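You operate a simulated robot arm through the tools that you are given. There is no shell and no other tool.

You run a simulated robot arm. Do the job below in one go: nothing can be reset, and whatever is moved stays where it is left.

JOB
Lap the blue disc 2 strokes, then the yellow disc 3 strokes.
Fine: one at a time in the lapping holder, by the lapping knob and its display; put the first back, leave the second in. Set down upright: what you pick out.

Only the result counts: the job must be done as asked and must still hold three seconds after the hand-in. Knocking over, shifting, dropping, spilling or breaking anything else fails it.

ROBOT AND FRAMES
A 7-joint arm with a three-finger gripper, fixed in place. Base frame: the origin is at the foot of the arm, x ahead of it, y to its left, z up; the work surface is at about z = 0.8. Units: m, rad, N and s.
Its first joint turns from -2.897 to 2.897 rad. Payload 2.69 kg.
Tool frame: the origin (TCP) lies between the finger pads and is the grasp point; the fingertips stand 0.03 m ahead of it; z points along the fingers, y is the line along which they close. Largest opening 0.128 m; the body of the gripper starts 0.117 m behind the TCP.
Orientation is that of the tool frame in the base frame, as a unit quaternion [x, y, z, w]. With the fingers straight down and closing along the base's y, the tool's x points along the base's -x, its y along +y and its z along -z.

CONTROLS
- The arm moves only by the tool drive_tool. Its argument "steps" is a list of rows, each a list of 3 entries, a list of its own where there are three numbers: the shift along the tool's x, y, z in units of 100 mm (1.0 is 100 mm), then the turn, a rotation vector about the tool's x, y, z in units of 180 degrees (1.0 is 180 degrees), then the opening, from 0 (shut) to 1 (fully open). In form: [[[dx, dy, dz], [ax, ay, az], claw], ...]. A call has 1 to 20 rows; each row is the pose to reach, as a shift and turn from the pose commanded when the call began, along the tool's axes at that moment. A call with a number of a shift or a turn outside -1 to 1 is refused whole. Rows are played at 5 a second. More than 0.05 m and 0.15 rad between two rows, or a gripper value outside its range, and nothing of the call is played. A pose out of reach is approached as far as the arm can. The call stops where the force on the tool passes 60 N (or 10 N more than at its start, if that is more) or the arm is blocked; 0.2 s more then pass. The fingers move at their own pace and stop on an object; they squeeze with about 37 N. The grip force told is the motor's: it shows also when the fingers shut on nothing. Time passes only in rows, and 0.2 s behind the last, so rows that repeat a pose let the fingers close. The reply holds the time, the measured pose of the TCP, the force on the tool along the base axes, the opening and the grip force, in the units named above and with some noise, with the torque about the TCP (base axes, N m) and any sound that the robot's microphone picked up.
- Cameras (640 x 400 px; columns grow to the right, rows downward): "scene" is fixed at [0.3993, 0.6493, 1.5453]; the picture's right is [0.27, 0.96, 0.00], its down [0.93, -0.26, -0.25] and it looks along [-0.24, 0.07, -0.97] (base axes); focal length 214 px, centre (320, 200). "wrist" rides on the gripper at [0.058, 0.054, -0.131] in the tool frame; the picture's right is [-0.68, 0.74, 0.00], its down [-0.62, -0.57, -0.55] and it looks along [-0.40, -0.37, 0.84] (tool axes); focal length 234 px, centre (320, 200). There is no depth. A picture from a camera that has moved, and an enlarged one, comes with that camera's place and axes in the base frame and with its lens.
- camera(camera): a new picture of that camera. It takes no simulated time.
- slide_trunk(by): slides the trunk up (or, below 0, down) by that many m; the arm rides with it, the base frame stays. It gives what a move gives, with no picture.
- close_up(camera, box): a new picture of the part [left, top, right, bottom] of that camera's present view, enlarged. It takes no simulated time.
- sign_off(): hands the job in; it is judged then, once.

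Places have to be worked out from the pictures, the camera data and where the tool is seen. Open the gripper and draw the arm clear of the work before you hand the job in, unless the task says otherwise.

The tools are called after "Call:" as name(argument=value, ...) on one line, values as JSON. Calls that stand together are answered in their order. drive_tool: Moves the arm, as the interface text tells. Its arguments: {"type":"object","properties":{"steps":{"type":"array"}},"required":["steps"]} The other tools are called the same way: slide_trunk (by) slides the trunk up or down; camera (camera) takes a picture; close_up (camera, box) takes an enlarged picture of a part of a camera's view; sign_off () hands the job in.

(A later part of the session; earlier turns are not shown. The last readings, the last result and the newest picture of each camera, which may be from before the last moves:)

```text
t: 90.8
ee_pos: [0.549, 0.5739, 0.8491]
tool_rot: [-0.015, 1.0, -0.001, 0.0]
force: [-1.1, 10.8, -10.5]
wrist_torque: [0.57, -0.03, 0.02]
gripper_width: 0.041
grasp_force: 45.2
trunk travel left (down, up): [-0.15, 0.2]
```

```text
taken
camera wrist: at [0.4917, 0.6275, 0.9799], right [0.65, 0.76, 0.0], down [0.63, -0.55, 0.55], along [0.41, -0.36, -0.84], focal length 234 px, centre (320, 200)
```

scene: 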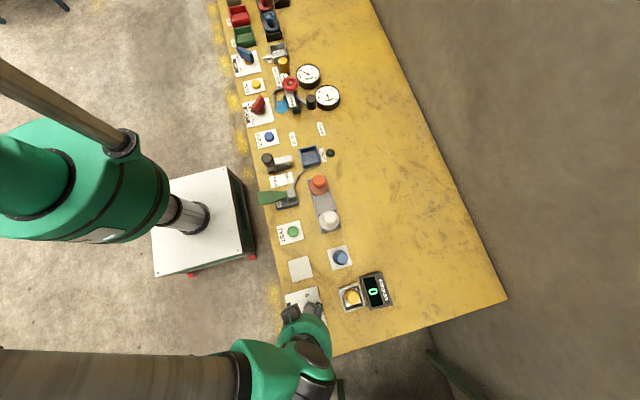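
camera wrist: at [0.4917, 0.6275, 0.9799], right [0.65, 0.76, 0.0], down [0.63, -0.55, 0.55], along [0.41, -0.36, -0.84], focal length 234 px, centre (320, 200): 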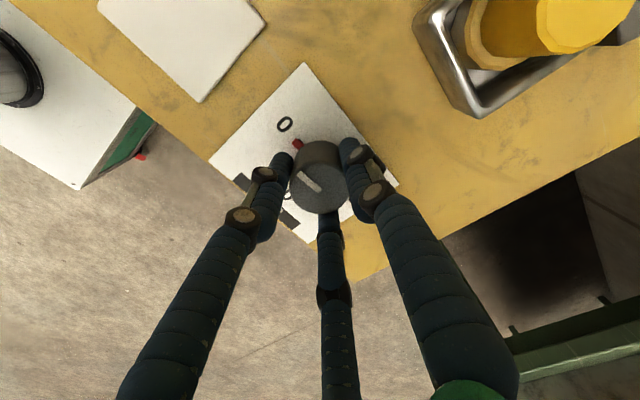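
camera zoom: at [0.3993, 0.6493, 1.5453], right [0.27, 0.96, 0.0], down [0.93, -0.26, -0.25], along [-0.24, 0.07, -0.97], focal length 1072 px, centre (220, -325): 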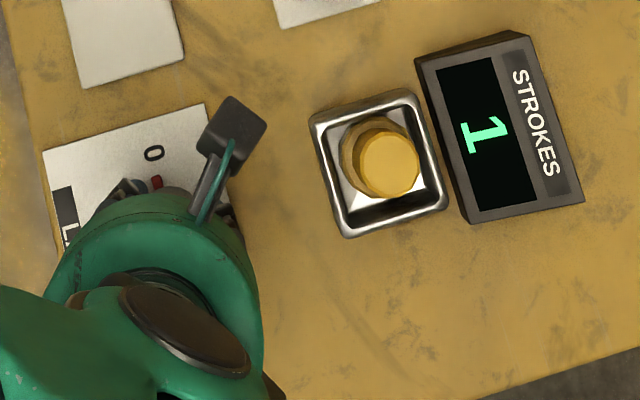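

At about 2 degrees the display still reads 1. All the readings so far fit one count per about 80 degrees of travel from the last count, so the next should come right at 0. I turn 2 degrees more and read.

Call:
drive_tool(steps=[[[0, 0, 0.003], [0, 0, 0.006], 0.2], [[0, 0, 0.005], [0, 0, 0.011], 0.2], [[0, 0, 0.005], [0, 0, 0.011], 0.2]])

Call:
close_up(camera="scene", box=[280, 265, 400, 345])

Call:
close_up(camera="wrist", box=[260, 100, 380, 220])

```text
t: 91.6
ee_pos: [0.5507, 0.5737, 0.8506]
tool_rot: [0.002, 1.0, 0.0, 0.0]
force: [-9.3, 11.7, -5.3]
wrist_torque: [0.15, 0.45, 0.01]
gripper_width: 0.0408
grasp_force: 44.9
trunk travel left (down, up): [-0.15, 0.2]
```

```text
5.00 times, centred on (340, 305) of scene
camera zoom: at [0.3993, 0.6493, 1.5453], right [0.27, 0.96, 0.0], down [0.93, -0.26, -0.25], along [-0.24, 0.07, -0.97], focal length 1072 px, centre (220, -325)
```

zoom: 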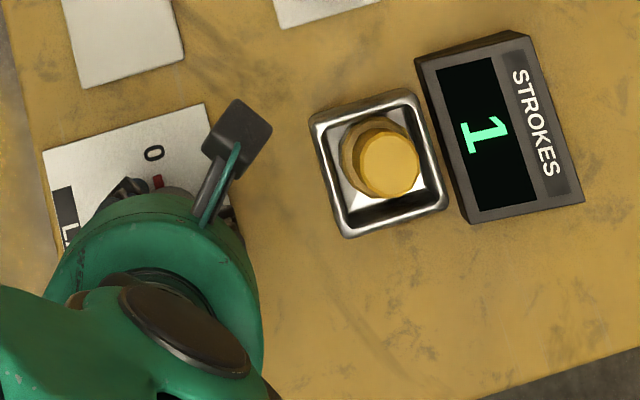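

```text
3.33 times, centred on (320, 160) of wrist
camera zoom: at [0.4935, 0.6295, 0.9799], right [0.68, 0.73, 0.0], down [0.61, -0.57, 0.55], along [0.4, -0.37, -0.84], focal length 781 px, centre (320, 333)
```

zoom: 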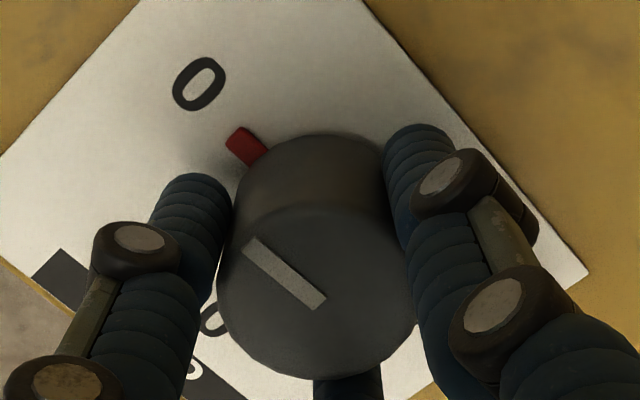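

Still 1 with the pointer exactly on 0 and no resisting torque. The next count should be very close, so I turn 1.5 degrees further while watching the torque for an end stop.

Call:
drive_tool(steps=[[[0.004, -0.008, 0], [0, 0, 0.004], 0.2], [[0.004, -0.008, 0], [0, 0, 0.008], 0.2], [[0.004, -0.008, 0], [0, 0, 0.008], 0.2]])

Call:
close_up(camera="scene", box=[330, 270, 400, 320])

Call:
close_up(camera="wrist", box=[260, 100, 380, 220])

```text
t: 92.4
ee_pos: [0.5502, 0.5738, 0.8499]
tool_rot: [0.015, 1.0, 0.0, 0.0]
force: [0.7, 13.7, -7.4]
wrist_torque: [0.69, -0.22, -0.01]
gripper_width: 0.0406
grasp_force: 44.9
trunk travel left (down, up): [-0.15, 0.2]
```

```text
8.00 times, centred on (365, 295) of scene
camera zoom: at [0.3993, 0.6493, 1.5453], right [0.27, 0.96, 0.0], down [0.93, -0.26, -0.25], along [-0.24, 0.07, -0.97], focal length 1716 px, centre (-40, -560)
```

zoom: 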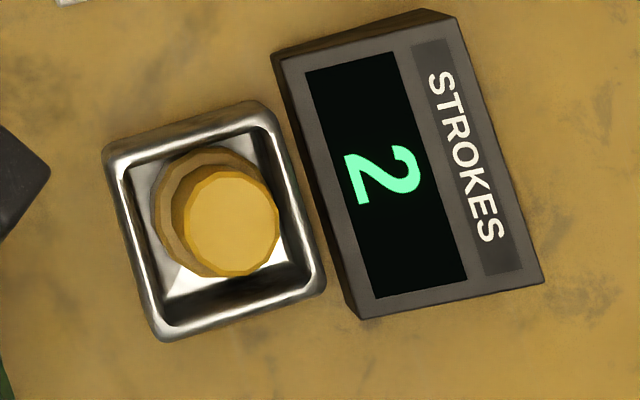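

```text
3.33 times, centred on (320, 160) of wrist
camera zoom: at [0.4947, 0.6307, 0.9799], right [0.7, 0.72, 0.0], down [0.6, -0.58, 0.55], along [0.39, -0.38, -0.84], focal length 781 px, centre (320, 333)
```

zoom: 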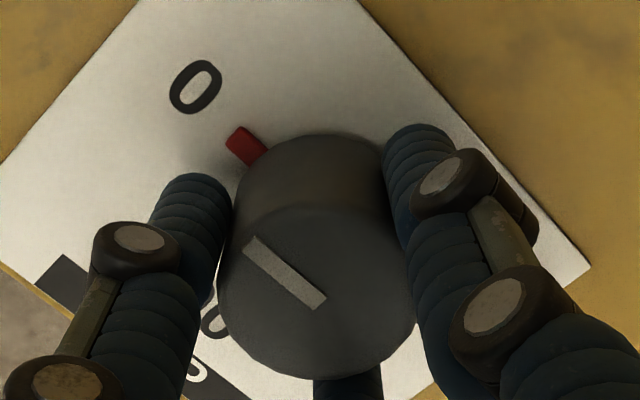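

The display reads 2. One stroke remains, so I turn forward (anticlockwise) about 70 degrees first, then finish in small portions so as not to overrun.

Call:
drive_tool(steps=[[[0, 0.006, 0], [0, 0, -0.04], 0.2], [[0, 0.006, 0], [0, 0, -0.08], 0.2], [[0, 0.006, 0], [0, 0, -0.12], 0.2], [[0, 0.006, 0], [0, 0, -0.16], 0.2], [[0, 0.006, 0], [0, 0, -0.2], 0.2], [[0, 0.006, 0], [0, 0, -0.2], 0.2]])

Call:
close_up(camera="scene", box=[330, 270, 400, 320])

```text
t: 93.8
ee_pos: [0.5504, 0.5746, 0.8498]
tool_rot: [-0.297, 0.955, 0.0, 0.0]
force: [8.5, 3.4, 2.0]
wrist_torque: [0.18, -0.34, -0.04]
gripper_width: 0.0407
grasp_force: 44.7
trunk travel left (down, up): [-0.15, 0.2]
```

```text
8.00 times, centred on (365, 295) of scene
camera zoom: at [0.3993, 0.6493, 1.5453], right [0.27, 0.96, 0.0], down [0.93, -0.26, -0.25], along [-0.24, 0.07, -0.97], focal length 1716 px, centre (-40, -560)
```

zoom: 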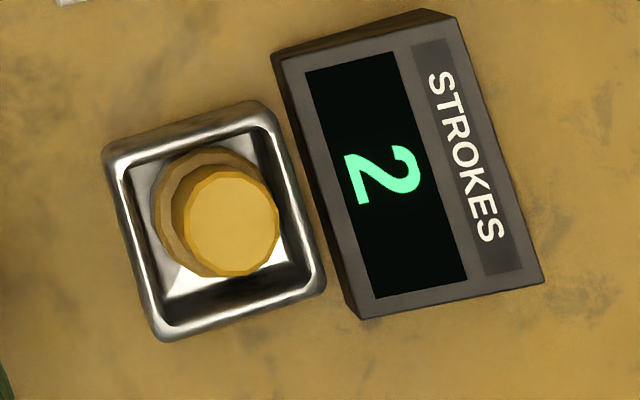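

At about 34 degrees, display 2, forces small. I turn on another 36 degrees to about 70.

Call:
drive_tool(steps=[[[0, 0, 0], [0, 0, -0.04], 0.2], [[0, 0, 0], [0, 0, -0.08], 0.2], [[0, 0, 0], [0, 0, -0.12], 0.2], [[0, 0, 0], [0, 0, -0.16], 0.2], [[0, 0, 0], [0, 0, -0.2], 0.2], [[0, 0, 0], [0, 0, -0.2], 0.2]])

Call:
close_up(camera="scene", box=[330, 270, 400, 320])

```text
t: 95.2
ee_pos: [0.5491, 0.5751, 0.8502]
tool_rot: [-0.576, 0.817, 0.001, 0.0]
force: [14.5, 9.8, -2.1]
wrist_torque: [0.31, -0.6, -0.02]
gripper_width: 0.0411
grasp_force: 45.1
trunk travel left (down, up): [-0.15, 0.2]
```

```text
8.00 times, centred on (365, 295) of scene
camera zoom: at [0.3993, 0.6493, 1.5453], right [0.27, 0.96, 0.0], down [0.93, -0.26, -0.25], along [-0.24, 0.07, -0.97], focal length 1716 px, centre (-40, -560)
```

zoom: 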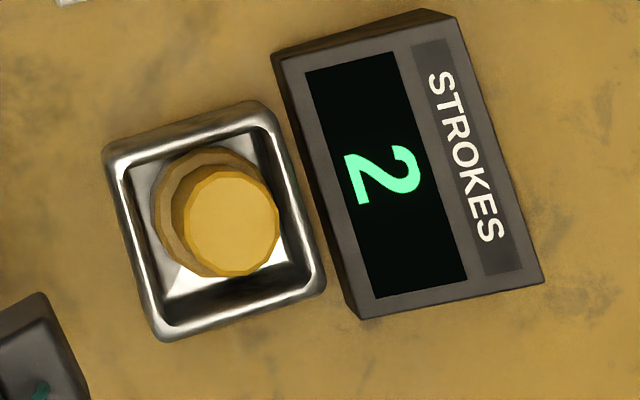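

Still 2 at about 70 degrees. I add about 7 degrees and read.

Call:
drive_tool(steps=[[[0, 0, 0], [0, 0, -0.02], 0.2], [[0, 0, 0], [0, 0, -0.04], 0.2], [[0, 0, 0], [0, 0, -0.04], 0.2]])

Call:
close_up(camera="scene", box=[330, 270, 400, 320])

```text
t: 96.0
ee_pos: [0.5512, 0.576, 0.8493]
tool_rot: [-0.627, 0.779, 0.0, 0.0]
force: [19.0, 9.4, -0.7]
wrist_torque: [0.21, -0.59, -0.02]
gripper_width: 0.0411
grasp_force: 44.7
trunk travel left (down, up): [-0.15, 0.2]
```

```text
8.00 times, centred on (365, 295) of scene
camera zoom: at [0.3993, 0.6493, 1.5453], right [0.27, 0.96, 0.0], down [0.93, -0.26, -0.25], along [-0.24, 0.07, -0.97], focal length 1716 px, centre (-40, -560)
```

zoom: 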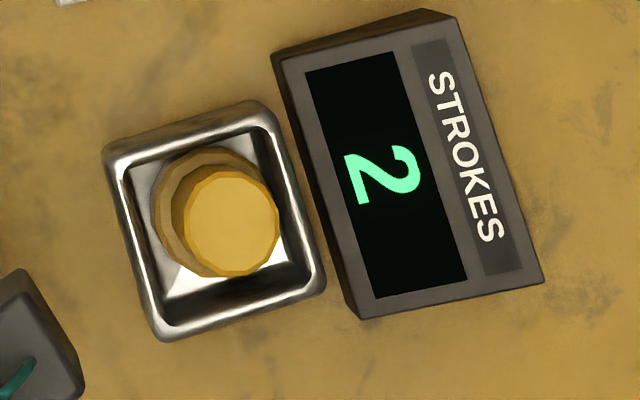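

Still 2 at about 77.6 degrees. I add about 4.5 degrees.

Call:
drive_tool(steps=[[[0, 0, 0], [0, 0, -0.012], 0.2], [[0, 0, 0], [0, 0, -0.025], 0.2], [[0, 0, 0], [0, 0, -0.025], 0.2]])

Call:
close_up(camera="scene", box=[330, 270, 400, 320])

```text
t: 96.8
ee_pos: [0.5503, 0.5752, 0.8501]
tool_rot: [-0.656, 0.755, 0.0, 0.0]
force: [16.9, 13.6, 2.6]
wrist_torque: [0.6, -0.34, 0.03]
gripper_width: 0.0411
grasp_force: 45.0
trunk travel left (down, up): [-0.15, 0.2]
```

```text
8.00 times, centred on (365, 295) of scene
camera zoom: at [0.3993, 0.6493, 1.5453], right [0.27, 0.96, 0.0], down [0.93, -0.26, -0.25], along [-0.24, 0.07, -0.97], focal length 1716 px, centre (-40, -560)
```

zoom: 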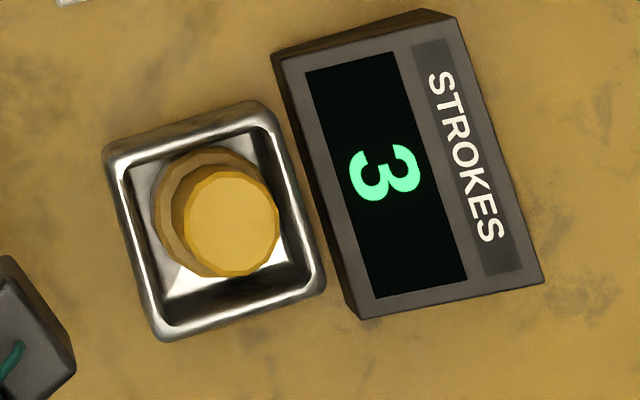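

The display reads 3: the yellow disc has its strokes. I stop turning, open the fingers and rise off the knob.

Call:
drive_tool(steps=[[[0, 0, 0], [0, 0, 0], 0.33], [[0, 0, 0], [0, 0, 0], 0.42], [[0, 0, 0], [0, 0, 0], 0.5], [[0, 0, -0.1], [0, 0, 0], 0.5], [[0, 0, -0.3], [0, 0, 0], 0.5], [[0, 0, -0.5], [0, 0, 0], 0.5], [[0, 0, -0.75], [0, 0, 0], 0.5], [[0, 0, -1.0], [0, 0, 0], 0.5], [[0, 0, -1.0], [0, 0, 0], 0.5]])

Call:
camera(camera="scene")

Call:
close_up(camera="scene", box=[280, 240, 400, 330])

Call:
close_up(camera="scene", box=[324, 242, 356, 272])

```text
t: 98.8
ee_pos: [0.5469, 0.5738, 0.9495]
tool_rot: [-0.656, 0.755, 0.0, 0.0]
force: [0.3, -0.7, 0.5]
wrist_torque: [0.0, -0.01, 0.01]
gripper_width: 0.0641
grasp_force: 0.0
trunk travel left (down, up): [-0.15, 0.2]
```

```text
taken
```

scene: 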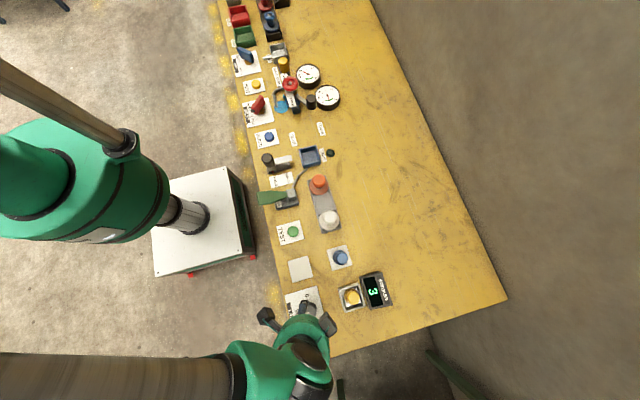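

```text
4.44 times, centred on (340, 285) of scene
camera zoom: at [0.3993, 0.6493, 1.5453], right [0.27, 0.96, 0.0], down [0.93, -0.26, -0.25], along [-0.24, 0.07, -0.97], focal length 953 px, centre (231, -178)
```

zoom: 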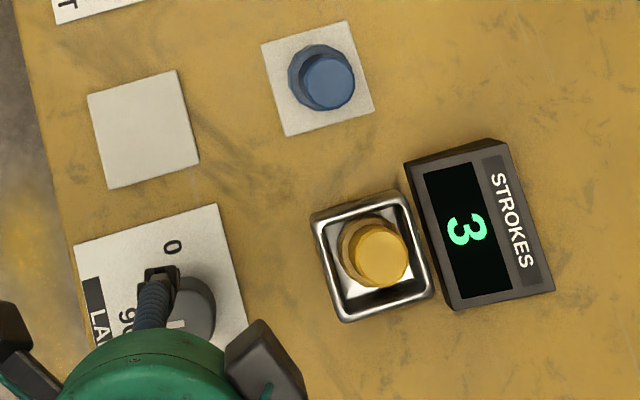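

```text
13.33 times, centred on (340, 257) of scene
camera zoom: at [0.3993, 0.6493, 1.5453], right [0.27, 0.96, 0.0], down [0.93, -0.26, -0.25], along [-0.24, 0.07, -0.97], focal length 2860 px, centre (53, -560)
```

zoom: 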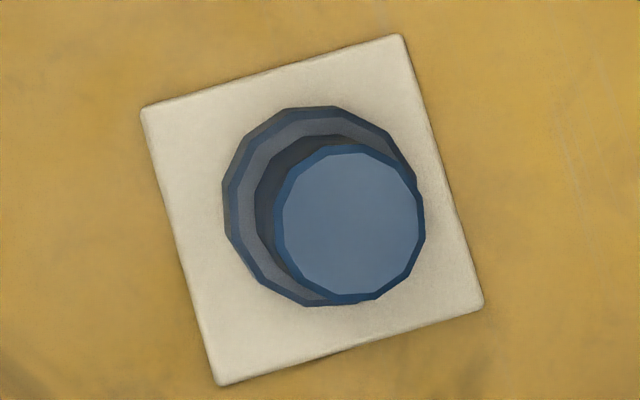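

The display holds 3 and the yellow disc stays put in the holder. The blue disc keeps a lean of about 5 degrees, the same it had in the fingers at release. The yellow one was pressed down before release and stands straight. I will re-seat the blue disc the same way, starting by turning the hand back.

Call:
drive_tool(steps=[[[0, 0, 0], [0, 0, 0.0456], 0.5], [[0, 0, 0], [0, 0, 0.0912], 0.5], [[0, 0, 0], [0, 0, 0.1368], 0.5], [[0, 0, 0], [0, 0, 0.1824], 0.5], [[0, 0, 0], [0, 0, 0.228], 0.5], [[0, 0, 0], [0, 0, 0.2736], 0.5], [[0, 0, 0], [0, 0, 0.3192], 0.5], [[0, 0, 0], [0, 0, 0.3648], 0.5], [[0, 0, 0], [0, 0, 0.4104], 0.5], [[0, 0, 0], [0, 0, 0.456], 0.5], [[0, 0, 0], [0, 0, 0.456], 0.5]])

Call:
drive_tool(steps=[[[0.25, 0.25, 0], [0, 0, 0], 0.55], [[0.5, 0.5, 0], [0, 0, 0], 0.55], [[0.75, 0.75, 0], [0, 0, 0], 0.55], [[1.0, 1.0, 0], [0, 0, 0], 0.55], [[1.0, 1.0, 0], [0, 0, 0], 0.55]])

Call:
drive_tool(steps=[[[0.1, 0.19, 0], [0, 0, 0], 0.55], [[0.2, 0.38, 0], [0, 0, 0], 0.55], [[0.2, 0.38, 0.12], [0, 0, 0], 0.55], [[0.2, 0.38, 0.24], [0, 0, 0], 0.55], [[0.2, 0.38, 0.24], [0, 0, 0], 0.55]])

Call:
close_up(camera="wrist", box=[240, 70, 400, 210])

```text
t: 101.2
ee_pos: [0.5498, 0.5743, 0.9507]
tool_rot: [0.0, 1.0, 0.0, 0.001]
force: [0.2, -0.5, 0.0]
wrist_torque: [-0.01, 0.01, -0.01]
gripper_width: 0.064
grasp_force: 0.0
trunk travel left (down, up): [-0.15, 0.2]
```

```text
t: 102.4
ee_pos: [0.4505, 0.6757, 0.9503]
tool_rot: [-0.001, 1.0, 0.0, 0.0]
force: [0.8, 0.3, 0.6]
wrist_torque: [-0.04, -0.01, -0.01]
gripper_width: 0.0703
grasp_force: 0.1
trunk travel left (down, up): [-0.15, 0.2]
```

```text
t: 103.6
ee_pos: [0.429, 0.713, 0.9243]
tool_rot: [0.0, 1.0, 0.0, 0.0]
force: [0.0, -0.4, 0.5]
wrist_torque: [0.0, 0.03, -0.02]
gripper_width: 0.0704
grasp_force: 0.0
trunk travel left (down, up): [-0.15, 0.2]
```

```text
2.86 times, centred on (320, 140) of wrist
camera zoom: at [0.3738, 0.7676, 1.0554], right [0.68, 0.74, 0.0], down [0.62, -0.57, 0.55], along [0.4, -0.37, -0.84], focal length 669 px, centre (320, 371)
```

zoom: 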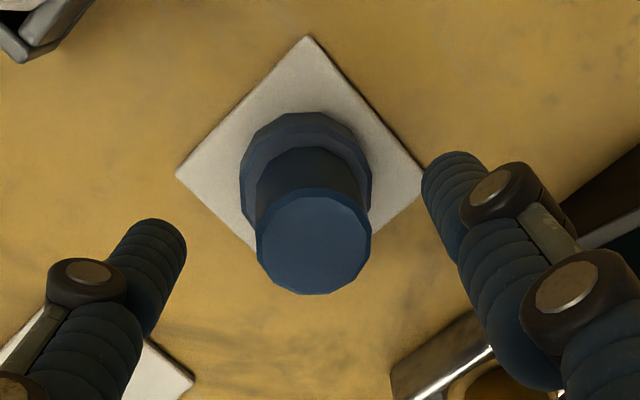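

The slight lean of the blue disc is visible again here. I centre on its stem (about −1.2 mm in x and y) and go down to the grip height.

Call:
drive_tool(steps=[[[0.012, -0.012, 0.1], [0, 0, 0], 0.55], [[0.012, -0.012, 0.22], [0, 0, 0], 0.55], [[0.012, -0.012, 0.34], [0, 0, 0], 0.55], [[0.012, -0.012, 0.46], [0, 0, 0], 0.55], [[0.012, -0.012, 0.56], [0, 0, 0], 0.55], [[0.012, -0.012, 0.58], [0, 0, 0], 0.55], [[0.012, -0.012, 0.58], [0, 0, 0], 0.55]])

Call:
close_up(camera="wrist", box=[240, 90, 400, 260])

```text
t: 105.2
ee_pos: [0.4304, 0.7104, 0.8673]
tool_rot: [0.0, 1.0, 0.0, 0.0]
force: [-0.6, 0.3, -0.5]
wrist_torque: [-0.01, 0.0, 0.0]
gripper_width: 0.0706
grasp_force: 0.2
trunk travel left (down, up): [-0.15, 0.2]
```

```text
2.35 times, centred on (320, 175) of wrist
camera zoom: at [0.3732, 0.7653, 0.9979], right [0.68, 0.74, 0.0], down [0.62, -0.57, 0.55], along [0.4, -0.37, -0.84], focal length 551 px, centre (320, 259)
```

zoom: 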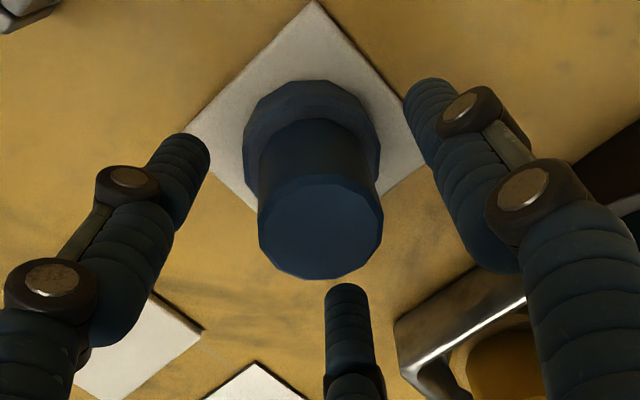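

Centred. I close on the stem, then look at the readings before pressing.

Call:
drive_tool(steps=[[[0.008, 0, 0], [0, 0, 0], 0.45], [[0.008, 0, 0], [0, 0, 0], 0.36], [[0.008, 0, 0], [0, 0, 0], 0.3], [[0.008, 0, 0], [0, 0, 0], 0.25], [[0.008, 0, 0], [0, 0, 0], 0.15], [[0.008, 0, 0], [0, 0, 0], 0.15]])

Call:
close_up(camera="wrist", box=[240, 90, 400, 260])

```text
t: 106.6
ee_pos: [0.4286, 0.7112, 0.8673]
tool_rot: [0.0, 1.0, 0.0, 0.0]
force: [-0.4, 0.7, -0.3]
wrist_torque: [0.03, 0.06, 0.02]
gripper_width: 0.0359
grasp_force: 37.3
trunk travel left (down, up): [-0.15, 0.2]
```

```text
2.35 times, centred on (320, 175) of wrist
camera zoom: at [0.3719, 0.7654, 0.9982], right [0.68, 0.74, 0.0], down [0.62, -0.57, 0.55], along [0.4, -0.37, -0.84], focal length 551 px, centre (320, 259)
```

zoom: 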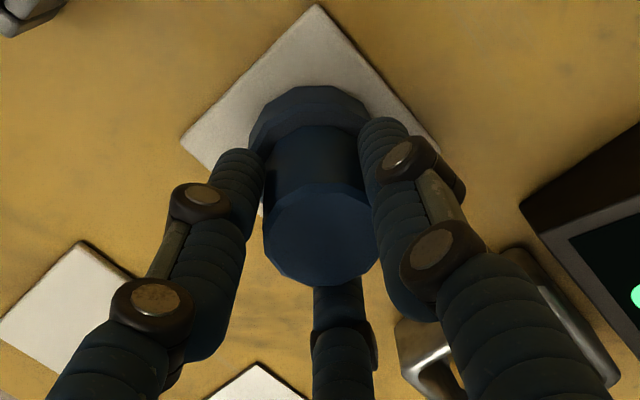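

Held at 35.9 mm. I lift 4 mm and shift −2 mm in x to bring it back to the pad's centre, and measure its lean in the grip.

Call:
drive_tool(steps=[[[0, 0, -0.02], [0, 0, 0], 0.15], [[0.01, 0, -0.04], [0, 0, 0], 0.15], [[0.02, 0, -0.04], [0, 0, 0], 0.15], [[0.02, 0, -0.04], [0, 0, 0], 0.15]])

Call:
close_up(camera="wrist", box=[280, 120, 370, 180])

Call:
close_up(camera="wrist", box=[270, 110, 370, 220])

```text
t: 107.6
ee_pos: [0.4272, 0.7116, 0.8709]
tool_rot: [0.0, 1.0, 0.0, 0.001]
force: [-0.9, 0.3, -2.7]
wrist_torque: [0.01, -0.03, 0.02]
gripper_width: 0.0355
grasp_force: 37.1
trunk travel left (down, up): [-0.15, 0.2]
```

```text
6.67 times, centred on (325, 150) of wrist
camera zoom: at [0.37, 0.7665, 1.0021], right [0.68, 0.74, 0.0], down [0.62, -0.57, 0.55], along [0.4, -0.37, -0.84], focal length 1561 px, centre (287, 533)
```

zoom: 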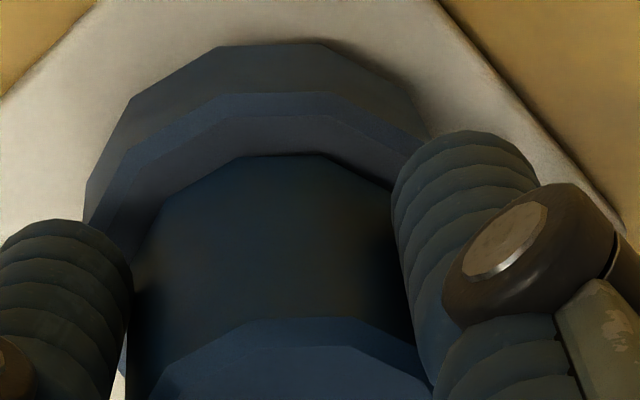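

```text
3.64 times, centred on (320, 165) of wrist
camera zoom: at [0.37, 0.7665, 1.0021], right [0.68, 0.74, 0.0], down [0.62, -0.57, 0.55], along [0.4, -0.37, -0.84], focal length 852 px, centre (320, 327)
```

zoom: 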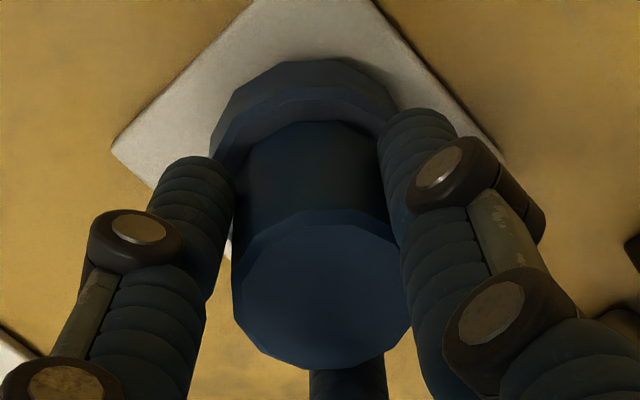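

In the grip the disc leans about 3–4 degrees, its top towards +x. I lower it to the pad and press lightly, as with the yellow one, to flatten it before letting go.

Call:
drive_tool(steps=[[[0.005, 0, 0.02], [0, 0, 0], 0.15], [[0.005, 0, 0.035], [0, 0, 0], 0.15], [[0.005, 0, 0.045], [0, 0, 0], 0.15], [[0.005, 0, 0.045], [0, 0, 0], 0.15]])

Call:
drive_tool(steps=[[[0, 0, 0.008], [0, 0, 0], 0.15], [[0, 0, 0.015], [0, 0, 0], 0.15], [[0, 0, 0.015], [0, 0, 0], 0.15]])

Call:
close_up(camera="wrist", box=[280, 120, 370, 180])

```text
t: 108.6
ee_pos: [0.4248, 0.7124, 0.8664]
tool_rot: [0.0, 1.0, 0.0, 0.0]
force: [0.0, -0.9, 0.7]
wrist_torque: [-0.04, 0.09, -0.05]
gripper_width: 0.0356
grasp_force: 36.8
trunk travel left (down, up): [-0.15, 0.2]
```

```text
t: 109.4
ee_pos: [0.425, 0.7126, 0.8668]
tool_rot: [0.0, 1.0, 0.001, 0.001]
force: [-5.7, 3.3, 16.9]
wrist_torque: [0.2, 0.36, -0.03]
gripper_width: 0.0357
grasp_force: 37.0
trunk travel left (down, up): [-0.15, 0.2]
```

```text
6.67 times, centred on (325, 150) of wrist
camera zoom: at [0.3687, 0.7663, 0.9982], right [0.68, 0.74, 0.0], down [0.61, -0.57, 0.55], along [0.41, -0.37, -0.84], focal length 1561 px, centre (287, 533)
```

zoom: 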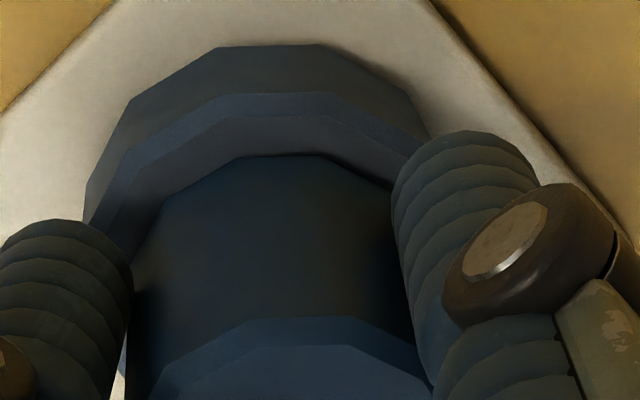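

Pressing gave +17 N with the contact force centred under the hand, so the flange lies flat on the pad. I ease off, open, and rise to inspect.

Call:
drive_tool(steps=[[[0, 0, -0.01], [0, 0, 0], 0.15], [[0, 0, -0.012], [0, 0, 0], 0.15], [[0, 0, -0.012], [0, 0, 0], 0.29], [[0, 0, -0.012], [0, 0, 0], 0.35], [[0, 0, -0.012], [0, 0, 0], 0.45], [[0, 0, -0.012], [0, 0, 0], 0.5], [[0, 0, -0.1], [0, 0, 0], 0.5], [[0, 0, -0.25], [0, 0, 0], 0.5], [[0, 0, -0.4], [0, 0, 0], 0.5], [[0, 0, -0.6], [0, 0, 0], 0.5], [[0, 0, -0.75], [0, 0, 0], 0.5], [[0, 0, -0.75], [0, 0, 0], 0.5]])

Call:
close_up(camera="wrist", box=[285, 95, 355, 175])

Call:
close_up(camera="wrist", box=[295, 100, 350, 140])

```text
t: 112.0
ee_pos: [0.4256, 0.7106, 0.9405]
tool_rot: [0.0, 1.0, 0.001, 0.0]
force: [-0.2, -0.8, 0.4]
wrist_torque: [0.0, 0.03, 0.03]
gripper_width: 0.0638
grasp_force: 0.0
trunk travel left (down, up): [-0.15, 0.2]
```

```text
5.00 times, centred on (320, 135) of wrist
camera zoom: at [0.3681, 0.7648, 1.0717], right [0.68, 0.74, 0.0], down [0.62, -0.57, 0.55], along [0.4, -0.37, -0.84], focal length 1171 px, centre (320, 525)
```

zoom: 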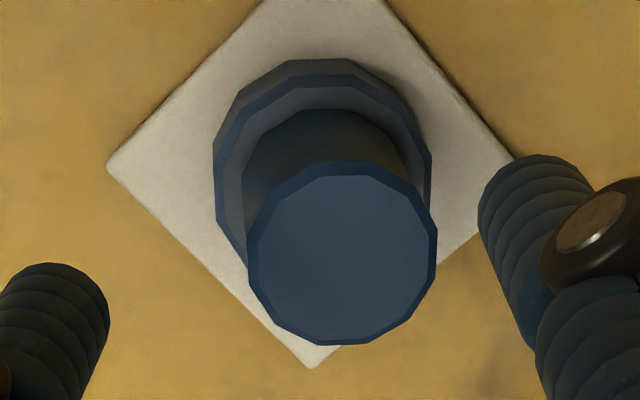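

```text
10.00 times, centred on (322, 120) of wrist
camera zoom: at [0.3681, 0.7648, 1.0717], right [0.68, 0.74, 0.0], down [0.62, -0.57, 0.55], along [0.4, -0.37, -0.84], focal length 2342 px, centre (295, 1000)
```

zoom: 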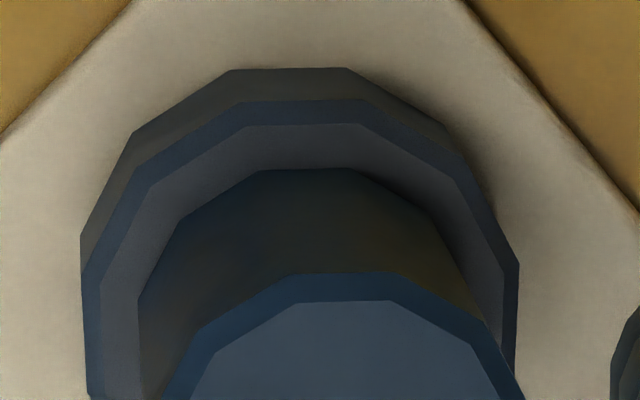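

The blue disc still shows a few degrees of lean, now in a slightly different direction. I move the hand aside at height to let the fixed camera show its place and tilt.

Call:
drive_tool(steps=[[[-0.25, -0.25, -0.05], [0, 0, 0], 0.5], [[-0.5, -0.5, -0.05], [0, 0, 0], 0.5], [[-0.75, -0.75, -0.05], [0, 0, 0], 0.5], [[-1.0, -1.0, -0.05], [0, 0, 0], 0.5], [[-1.0, -1.0, -0.05], [0, 0, 0], 0.5]])

Call:
close_up(camera="scene", box=[324, 242, 356, 272])

Call:
close_up(camera="scene", box=[334, 280, 366, 314])

Call:
close_up(camera="scene", box=[280, 240, 400, 330])

```text
t: 113.2
ee_pos: [0.5266, 0.6103, 0.9442]
tool_rot: [0.0, 1.0, 0.0, 0.0]
force: [-0.1, 0.4, 1.1]
wrist_torque: [0.04, 0.01, -0.01]
gripper_width: 0.064
grasp_force: 0.0
trunk travel left (down, up): [-0.15, 0.2]
```

```text
13.33 times, centred on (340, 257) of scene
camera zoom: at [0.3993, 0.6493, 1.5453], right [0.27, 0.96, 0.0], down [0.93, -0.26, -0.25], along [-0.24, 0.07, -0.97], focal length 2860 px, centre (53, -560)
```

zoom: 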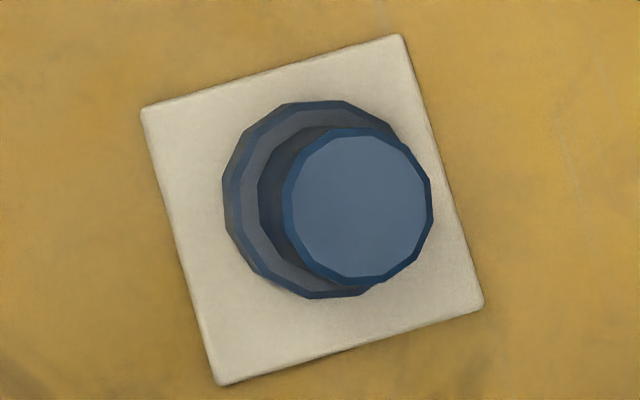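

```text
11.76 times, centred on (350, 297) of scene
camera zoom: at [0.3993, 0.6493, 1.5453], right [0.27, 0.96, 0.0], down [0.93, -0.26, -0.25], along [-0.24, 0.07, -0.97], focal length 2523 px, centre (-33, -941)
```

zoom: 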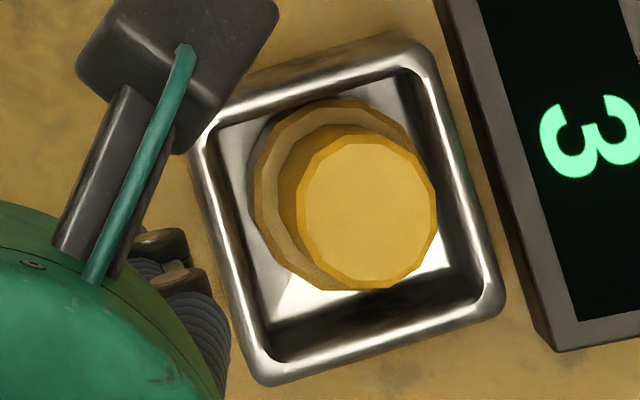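

```text
4.44 times, centred on (340, 285) of scene
camera zoom: at [0.3993, 0.6493, 1.5453], right [0.27, 0.96, 0.0], down [0.93, -0.26, -0.25], along [-0.24, 0.07, -0.97], focal length 953 px, centre (231, -178)
```

zoom: 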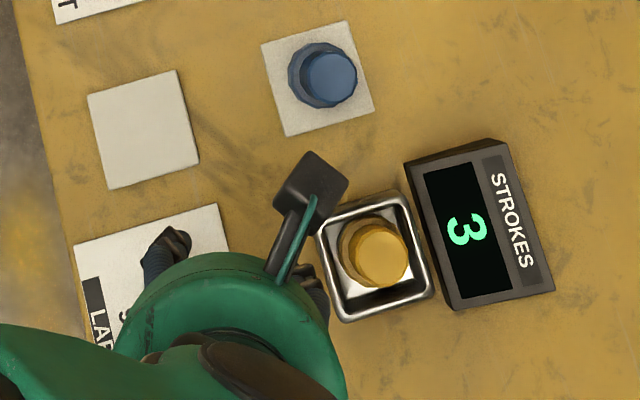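

The scene view shows blue about 2 mm off its first place and leaning about 5 degrees, mostly towards +y; the yellow disc and display (3) are fine. Closing along y should square up the y-lean, so I will re-seat it once more, correcting the small x-lean with the tool, and set it down gently.

Call:
drive_tool(steps=[[[0.25, 0.25, 0], [0, 0, 0], 0.55], [[0.5, 0.5, 0], [0, 0, 0], 0.55], [[0.75, 0.77, 0], [0, 0, 0], 0.55], [[1.0, 1.0, 0], [0, 0, 0], 0.55], [[0.99, 1.0, 0.1], [0, 0, 0], 0.55], [[0.99, 1.0, 0.25], [0, 0, 0], 0.55], [[0.99, 1.0, 0.25], [0, 0, 0], 0.55]])

Call:
close_up(camera="wrist", box=[240, 70, 400, 210])

```text
t: 114.8
ee_pos: [0.426, 0.7126, 0.9198]
tool_rot: [0.0, 1.0, 0.0, 0.001]
force: [0.2, 0.9, -0.3]
wrist_torque: [-0.01, 0.03, -0.03]
gripper_width: 0.0704
grasp_force: 0.0
trunk travel left (down, up): [-0.15, 0.2]
```

```text
2.86 times, centred on (320, 140) of wrist
camera zoom: at [0.3689, 0.7656, 1.0504], right [0.68, 0.74, 0.0], down [0.62, -0.57, 0.55], along [0.4, -0.37, -0.84], focal length 669 px, centre (320, 371)
```

zoom: 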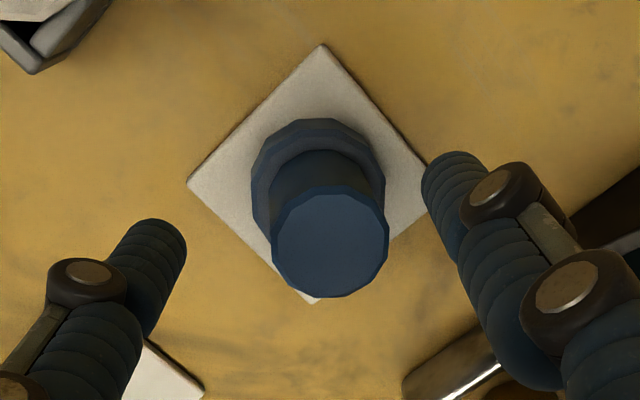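

The stem's middle is about (+1, +3) mm from the TCP. I shift there and go down to the grip height.

Call:
drive_tool(steps=[[[-0.01, 0.03, 0.1], [0, 0, 0], 0.55], [[-0.01, 0.03, 0.2], [0, 0, 0], 0.55], [[-0.01, 0.03, 0.32], [0, 0, 0], 0.55], [[-0.01, 0.03, 0.44], [0, 0, 0], 0.55], [[-0.01, 0.03, 0.53], [0, 0, 0], 0.55], [[-0.01, 0.03, 0.53], [0, 0, 0], 0.55]])

Call:
close_up(camera="wrist", box=[240, 90, 400, 260])

```text
t: 116.2
ee_pos: [0.4281, 0.7159, 0.8683]
tool_rot: [0.0, 1.0, 0.0, 0.0]
force: [-0.6, -0.1, -0.6]
wrist_torque: [0.0, -0.02, 0.0]
gripper_width: 0.0704
grasp_force: 0.0
trunk travel left (down, up): [-0.15, 0.2]
```

```text
2.35 times, centred on (320, 175) of wrist
camera zoom: at [0.3705, 0.7702, 0.999], right [0.68, 0.74, 0.0], down [0.62, -0.57, 0.55], along [0.4, -0.37, -0.84], focal length 551 px, centre (320, 259)
```

zoom: 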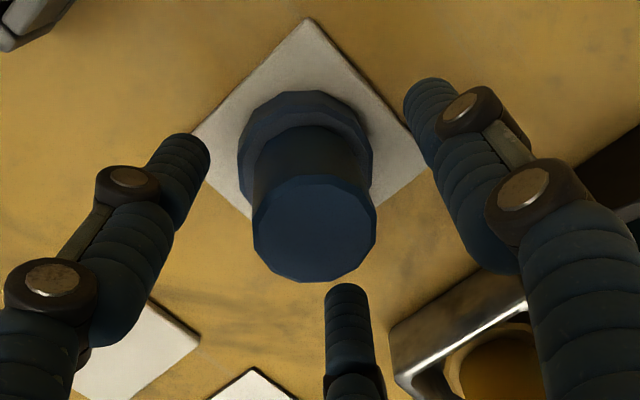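

I trim by (−1, −1.5) mm and close slowly on the stem.

Call:
drive_tool(steps=[[[0.01, -0.015, 0], [0, 0, 0], 0.5], [[0.01, -0.015, 0], [0, 0, 0], 0.42], [[0.01, -0.015, 0], [0, 0, 0], 0.36], [[0.01, -0.015, 0], [0, 0, 0], 0.32], [[0.01, -0.015, 0], [0, 0, 0], 0.29], [[0.01, -0.015, 0], [0, 0, 0], 0.26], [[0.01, -0.015, 0], [0, 0, 0], 0.2], [[0.01, -0.015, 0], [0, 0, 0], 0.15], [[0.01, -0.015, 0], [0, 0, 0], 0.15]])

Call:
close_up(camera="wrist", box=[280, 110, 370, 170])

Call:
close_up(camera="wrist", box=[270, 110, 370, 220])

```text
t: 118.2
ee_pos: [0.4265, 0.7139, 0.8671]
tool_rot: [0.0, 1.0, 0.0, 0.001]
force: [-1.0, -1.0, 2.6]
wrist_torque: [-0.01, 0.07, 0.02]
gripper_width: 0.0351
grasp_force: 37.1
trunk travel left (down, up): [-0.15, 0.2]
```

```text
6.67 times, centred on (325, 140) of wrist
camera zoom: at [0.3694, 0.7679, 0.9988], right [0.68, 0.74, 0.0], down [0.62, -0.57, 0.55], along [0.4, -0.37, -0.84], focal length 1561 px, centre (287, 600)
```

zoom: 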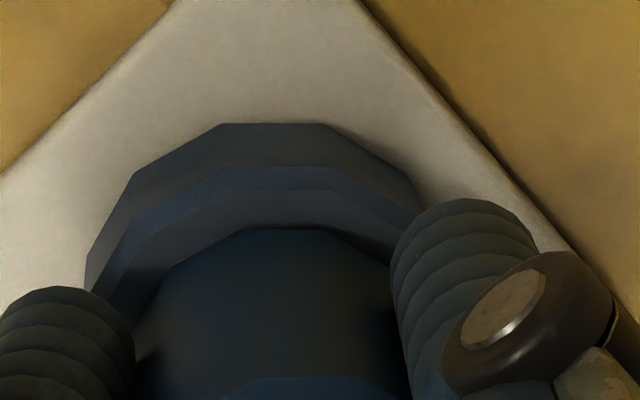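

```text
3.64 times, centred on (320, 165) of wrist
camera zoom: at [0.3694, 0.7679, 0.9988], right [0.68, 0.74, 0.0], down [0.62, -0.57, 0.55], along [0.4, -0.37, -0.84], focal length 852 px, centre (320, 327)
```

zoom: 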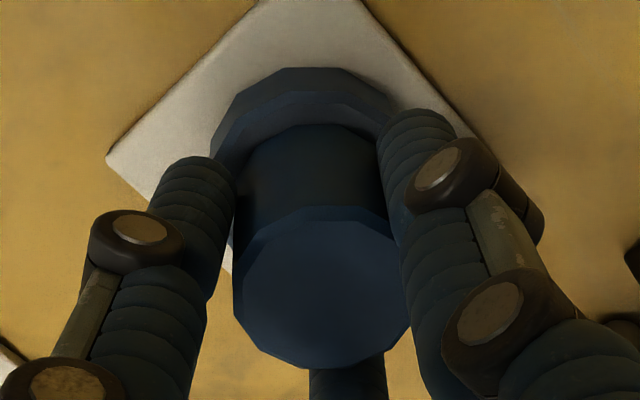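

The y-lean has squared up in the grip and about 2.4 degrees of x-lean remains. I lift 5 mm, tilt the tool by that much to bring the disc upright, and shift to bring its foot to the original spot.

Call:
drive_tool(steps=[[[0, 0, -0.03], [0, 0, 0], 0.15], [[0, 0, -0.05], [0, 0, 0], 0.15], [[0.015, -0.005, -0.05], [0, -0.006, 0], 0.15], [[0.034, -0.011, -0.05], [0, -0.0133, 0], 0.15], [[0.034, -0.011, -0.05], [0, -0.0133, 0], 0.15]])

Call:
close_up(camera="wrist", box=[270, 100, 370, 220])

```text
t: 119.4
ee_pos: [0.423, 0.7127, 0.8699]
tool_rot: [0.0, 1.0, 0.001, 0.021]
force: [-0.3, -0.8, -3.3]
wrist_torque: [0.01, -0.03, -0.01]
gripper_width: 0.0352
grasp_force: 37.0
trunk travel left (down, up): [-0.15, 0.2]
```

```text
3.33 times, centred on (320, 160) of wrist
camera zoom: at [0.361, 0.766, 0.9999], right [0.68, 0.74, 0.03], down [0.59, -0.57, 0.57], along [0.44, -0.37, -0.82], focal length 781 px, centre (320, 333)
```

zoom: 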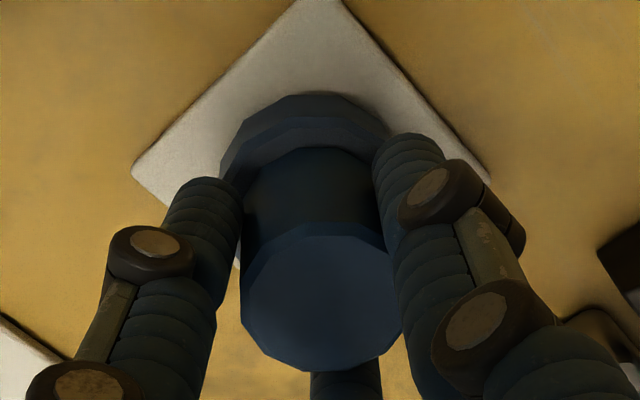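

The tool is tilted as planned. I lower in small rows until the disc touches.

Call:
drive_tool(steps=[[[0, 0, 0.015], [0, 0, 0], 0.15], [[0, 0, 0.03], [0, 0, 0], 0.15], [[0, 0, 0.03], [0, 0, 0], 0.15]])

Call:
drive_tool(steps=[[[0, 0, 0.008], [0, 0, 0], 0.15], [[0, 0, 0.012], [0, 0, 0], 0.15], [[0, 0, 0.012], [0, 0, 0], 0.15]])

```text
t: 120.2
ee_pos: [0.424, 0.7124, 0.8691]
tool_rot: [-0.001, 1.0, 0.0, 0.021]
force: [-0.1, -0.8, -2.7]
wrist_torque: [0.01, 0.0, 0.02]
gripper_width: 0.0354
grasp_force: 37.5
trunk travel left (down, up): [-0.15, 0.2]
```

```text
t: 121.0
ee_pos: [0.4236, 0.7126, 0.8677]
tool_rot: [0.0, 1.0, 0.0, 0.021]
force: [1.5, -1.0, 4.0]
wrist_torque: [-0.07, -0.03, -0.01]
gripper_width: 0.0353
grasp_force: 37.1
trunk travel left (down, up): [-0.15, 0.2]
```

Gentle contact (+4 N, hardly any side force). I release slowly, then rise along the tool and level it.

Call:
drive_tool(steps=[[[0, 0, 0], [0, 0, 0], 0.26], [[0, 0, 0], [0, 0, 0], 0.275], [[0, 0, 0], [0, 0, 0], 0.285], [[0, 0, 0], [0, 0, 0], 0.295], [[0, 0, 0], [0, 0, 0], 0.32], [[0, 0, 0], [0, 0, 0], 0.38], [[0, 0, 0], [0, 0, 0], 0.48], [[0, 0, 0], [0, 0, 0], 0.55], [[0, 0, 0], [0, 0, 0], 0.55]])

Call:
close_up(camera="wrist", box=[260, 90, 380, 230])

```text
t: 123.0
ee_pos: [0.4238, 0.7131, 0.8678]
tool_rot: [0.0, 1.0, 0.0, 0.021]
force: [0.1, -0.4, 0.1]
wrist_torque: [0.0, 0.0, 0.04]
gripper_width: 0.0706
grasp_force: 0.1
trunk travel left (down, up): [-0.15, 0.2]
```

```text
2.86 times, centred on (320, 160) of wrist
camera zoom: at [0.3613, 0.7665, 0.9955], right [0.68, 0.74, 0.03], down [0.59, -0.57, 0.57], along [0.44, -0.37, -0.82], focal length 669 px, centre (320, 314)
```

zoom: 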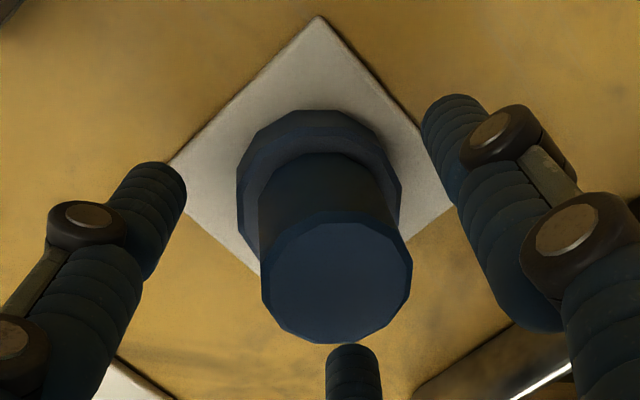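

Released; the disc stands free. I rise vertically and then level the tool again.

Call:
drive_tool(steps=[[[-0.004, 0, -0.1], [0, 0, 0], 0.55], [[-0.01, 0, -0.25], [0, 0, 0], 0.55], [[-0.017, 0, -0.4], [0, 0, 0], 0.55], [[-0.025, 0, -0.6], [0, 0, 0], 0.55], [[-0.032, 0, -0.76], [0, 0, 0], 0.55], [[-0.032, 0, -0.76], [0, 0.0133, 0], 0.55], [[-0.032, 0, -0.76], [0, 0.0133, 0], 0.55]])

Call:
close_up(camera="wrist", box=[240, 60, 400, 180])

```text
t: 124.6
ee_pos: [0.4232, 0.7101, 0.9444]
tool_rot: [0.0, 1.0, 0.0, 0.0]
force: [0.2, 0.3, 0.0]
wrist_torque: [-0.01, 0.05, -0.01]
gripper_width: 0.0703
grasp_force: 0.0
trunk travel left (down, up): [-0.15, 0.2]
```

```text
3.33 times, centred on (320, 120) of wrist
camera zoom: at [0.3659, 0.765, 1.0748], right [0.68, 0.74, 0.0], down [0.62, -0.57, 0.55], along [0.4, -0.37, -0.84], focal length 781 px, centre (320, 467)
```

zoom: 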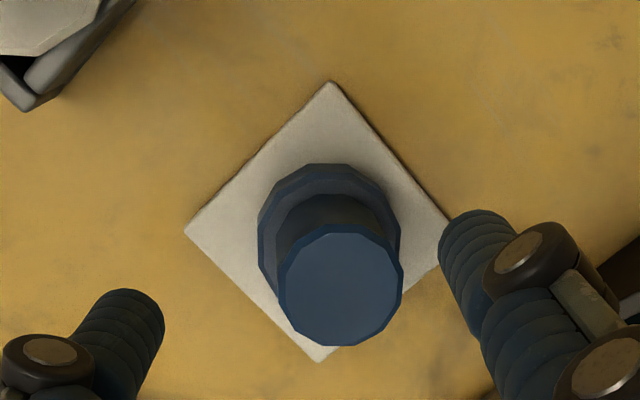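

x-lean is gone, but the slow opening left a y-lean of about 4–5 degrees, whereas the earlier quick releases left hardly any. I will grip it once more to square it up and let go with one quick opening; first down to the grip height, centred on the stem.

Call:
drive_tool(steps=[[[-0.04, 0.042, 0.1], [0, 0, 0], 0.55], [[-0.04, 0.042, 0.25], [0, 0, 0], 0.55], [[-0.04, 0.042, 0.4], [0, 0, 0], 0.55], [[-0.04, 0.042, 0.55], [0, 0, 0], 0.55], [[-0.04, 0.042, 0.7], [0, 0, 0], 0.55], [[-0.04, 0.042, 0.77], [0, 0, 0], 0.55], [[-0.04, 0.042, 0.77], [0, 0, 0], 0.55]])

Call:
close_up(camera="wrist", box=[240, 90, 400, 260])

```text
t: 126.2
ee_pos: [0.4234, 0.7156, 0.8665]
tool_rot: [0.0, 1.0, 0.001, -0.001]
force: [0.2, -0.6, -0.1]
wrist_torque: [-0.04, 0.01, 0.0]
gripper_width: 0.0702
grasp_force: 0.1
trunk travel left (down, up): [-0.15, 0.2]
```

```text
2.35 times, centred on (320, 175) of wrist
camera zoom: at [0.3683, 0.7706, 0.9971], right [0.68, 0.74, 0.0], down [0.62, -0.57, 0.55], along [0.4, -0.37, -0.84], focal length 551 px, centre (320, 259)
```

zoom: 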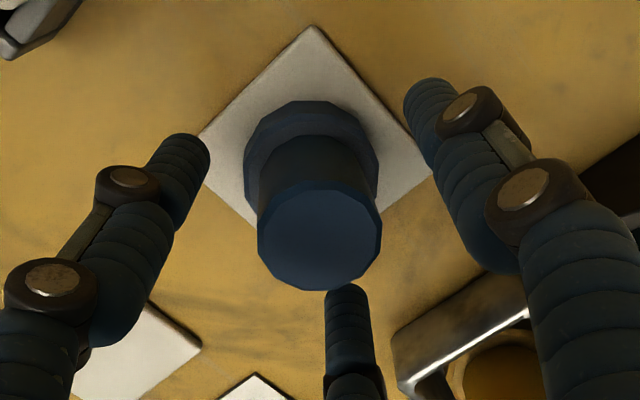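

I trim by (+1.5, −2.3) mm and close on the stem.

Call:
drive_tool(steps=[[[-0.015, -0.023, 0], [0, 0, 0], 0.5], [[-0.015, -0.023, 0], [0, 0, 0], 0.42], [[-0.015, -0.023, 0], [0, 0, 0], 0.34], [[-0.015, -0.023, 0], [0, 0, 0], 0.26], [[-0.015, -0.023, 0], [0, 0, 0], 0.15], [[-0.015, -0.023, 0], [0, 0, 0], 0.15], [[-0.015, -0.023, 0], [0, 0, 0], 0.15]])

Call:
close_up(camera="wrist", box=[270, 110, 370, 220])

Call:
close_up(camera="wrist", box=[280, 110, 370, 170])

```text
t: 127.8
ee_pos: [0.4267, 0.7143, 0.8677]
tool_rot: [0.0, 1.0, -0.001, 0.0]
force: [-0.4, -1.8, 2.0]
wrist_torque: [-0.08, 0.04, 0.02]
gripper_width: 0.0353
grasp_force: 37.0
trunk travel left (down, up): [-0.15, 0.2]
```

```text
3.64 times, centred on (320, 165) of wrist
camera zoom: at [0.3702, 0.7683, 0.9979], right [0.68, 0.74, 0.0], down [0.62, -0.57, 0.55], along [0.4, -0.37, -0.84], focal length 852 px, centre (320, 327)
```

zoom: 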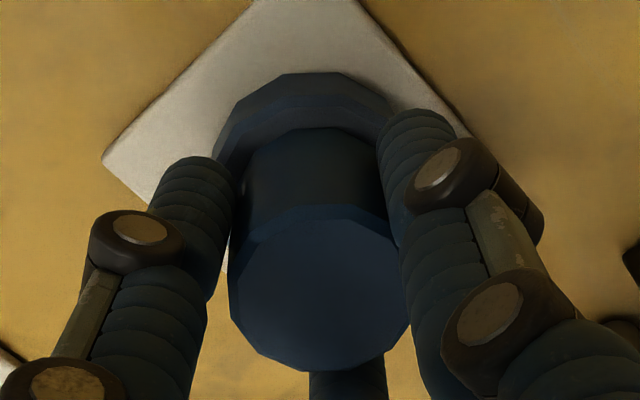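

```text
6.67 times, centred on (325, 140) of wrist
camera zoom: at [0.3702, 0.7683, 0.9979], right [0.68, 0.74, 0.0], down [0.62, -0.57, 0.55], along [0.4, -0.37, -0.84], focal length 1561 px, centre (287, 600)
```

zoom: 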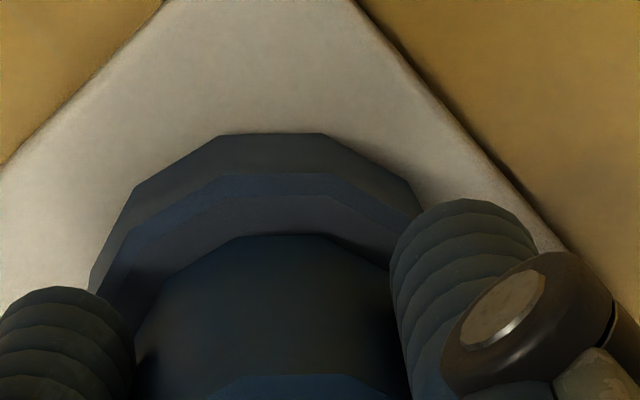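

In the grip it now stands within about 1 degree of upright. I lift 3 mm, shift (−2.5, −1.2) mm to the pad's centre, and lower to contact.

Call:
drive_tool(steps=[[[0, 0, -0.02], [0, 0, 0], 0.15], [[0, 0, -0.035], [0, 0, 0], 0.15], [[0.012, -0.006, -0.035], [0, 0, 0], 0.15], [[0.025, -0.012, -0.035], [0, 0, 0], 0.15], [[0.025, -0.012, -0.035], [0, 0, 0], 0.15], [[0.025, -0.012, -0.015], [0, 0, 0], 0.15], [[0.025, -0.012, -0.015], [0, 0, 0], 0.15]])

Call:
drive_tool(steps=[[[0, 0, 0.005], [0, 0, 0], 0.15], [[0, 0, 0.01], [0, 0, 0], 0.15], [[0, 0, 0.01], [0, 0, 0], 0.15]])

```text
t: 129.4
ee_pos: [0.4244, 0.7134, 0.8682]
tool_rot: [0.0, 1.0, 0.0, 0.001]
force: [-0.2, -0.5, -2.5]
wrist_torque: [0.0, -0.04, -0.02]
gripper_width: 0.0351
grasp_force: 36.4
trunk travel left (down, up): [-0.15, 0.2]
```

```text
t: 130.2
ee_pos: [0.4261, 0.7128, 0.8682]
tool_rot: [-0.001, 1.0, 0.0, 0.001]
force: [-0.4, 0.1, -3.9]
wrist_torque: [-0.01, -0.03, -0.01]
gripper_width: 0.0351
grasp_force: 37.1
trunk travel left (down, up): [-0.15, 0.2]
```

Still hanging (−3.9 N); I lower another millimetre.

Call:
drive_tool(steps=[[[0, 0, 0.005], [0, 0, 0], 0.15], [[0, 0, 0.01], [0, 0, 0], 0.15], [[0, 0, 0.01], [0, 0, 0], 0.15]])

```text
t: 131.0
ee_pos: [0.4247, 0.7133, 0.8668]
tool_rot: [0.0, 1.0, 0.0, 0.0]
force: [-2.4, -0.7, 5.8]
wrist_torque: [-0.04, 0.14, 0.02]
gripper_width: 0.035
grasp_force: 37.0
trunk travel left (down, up): [-0.15, 0.2]
```

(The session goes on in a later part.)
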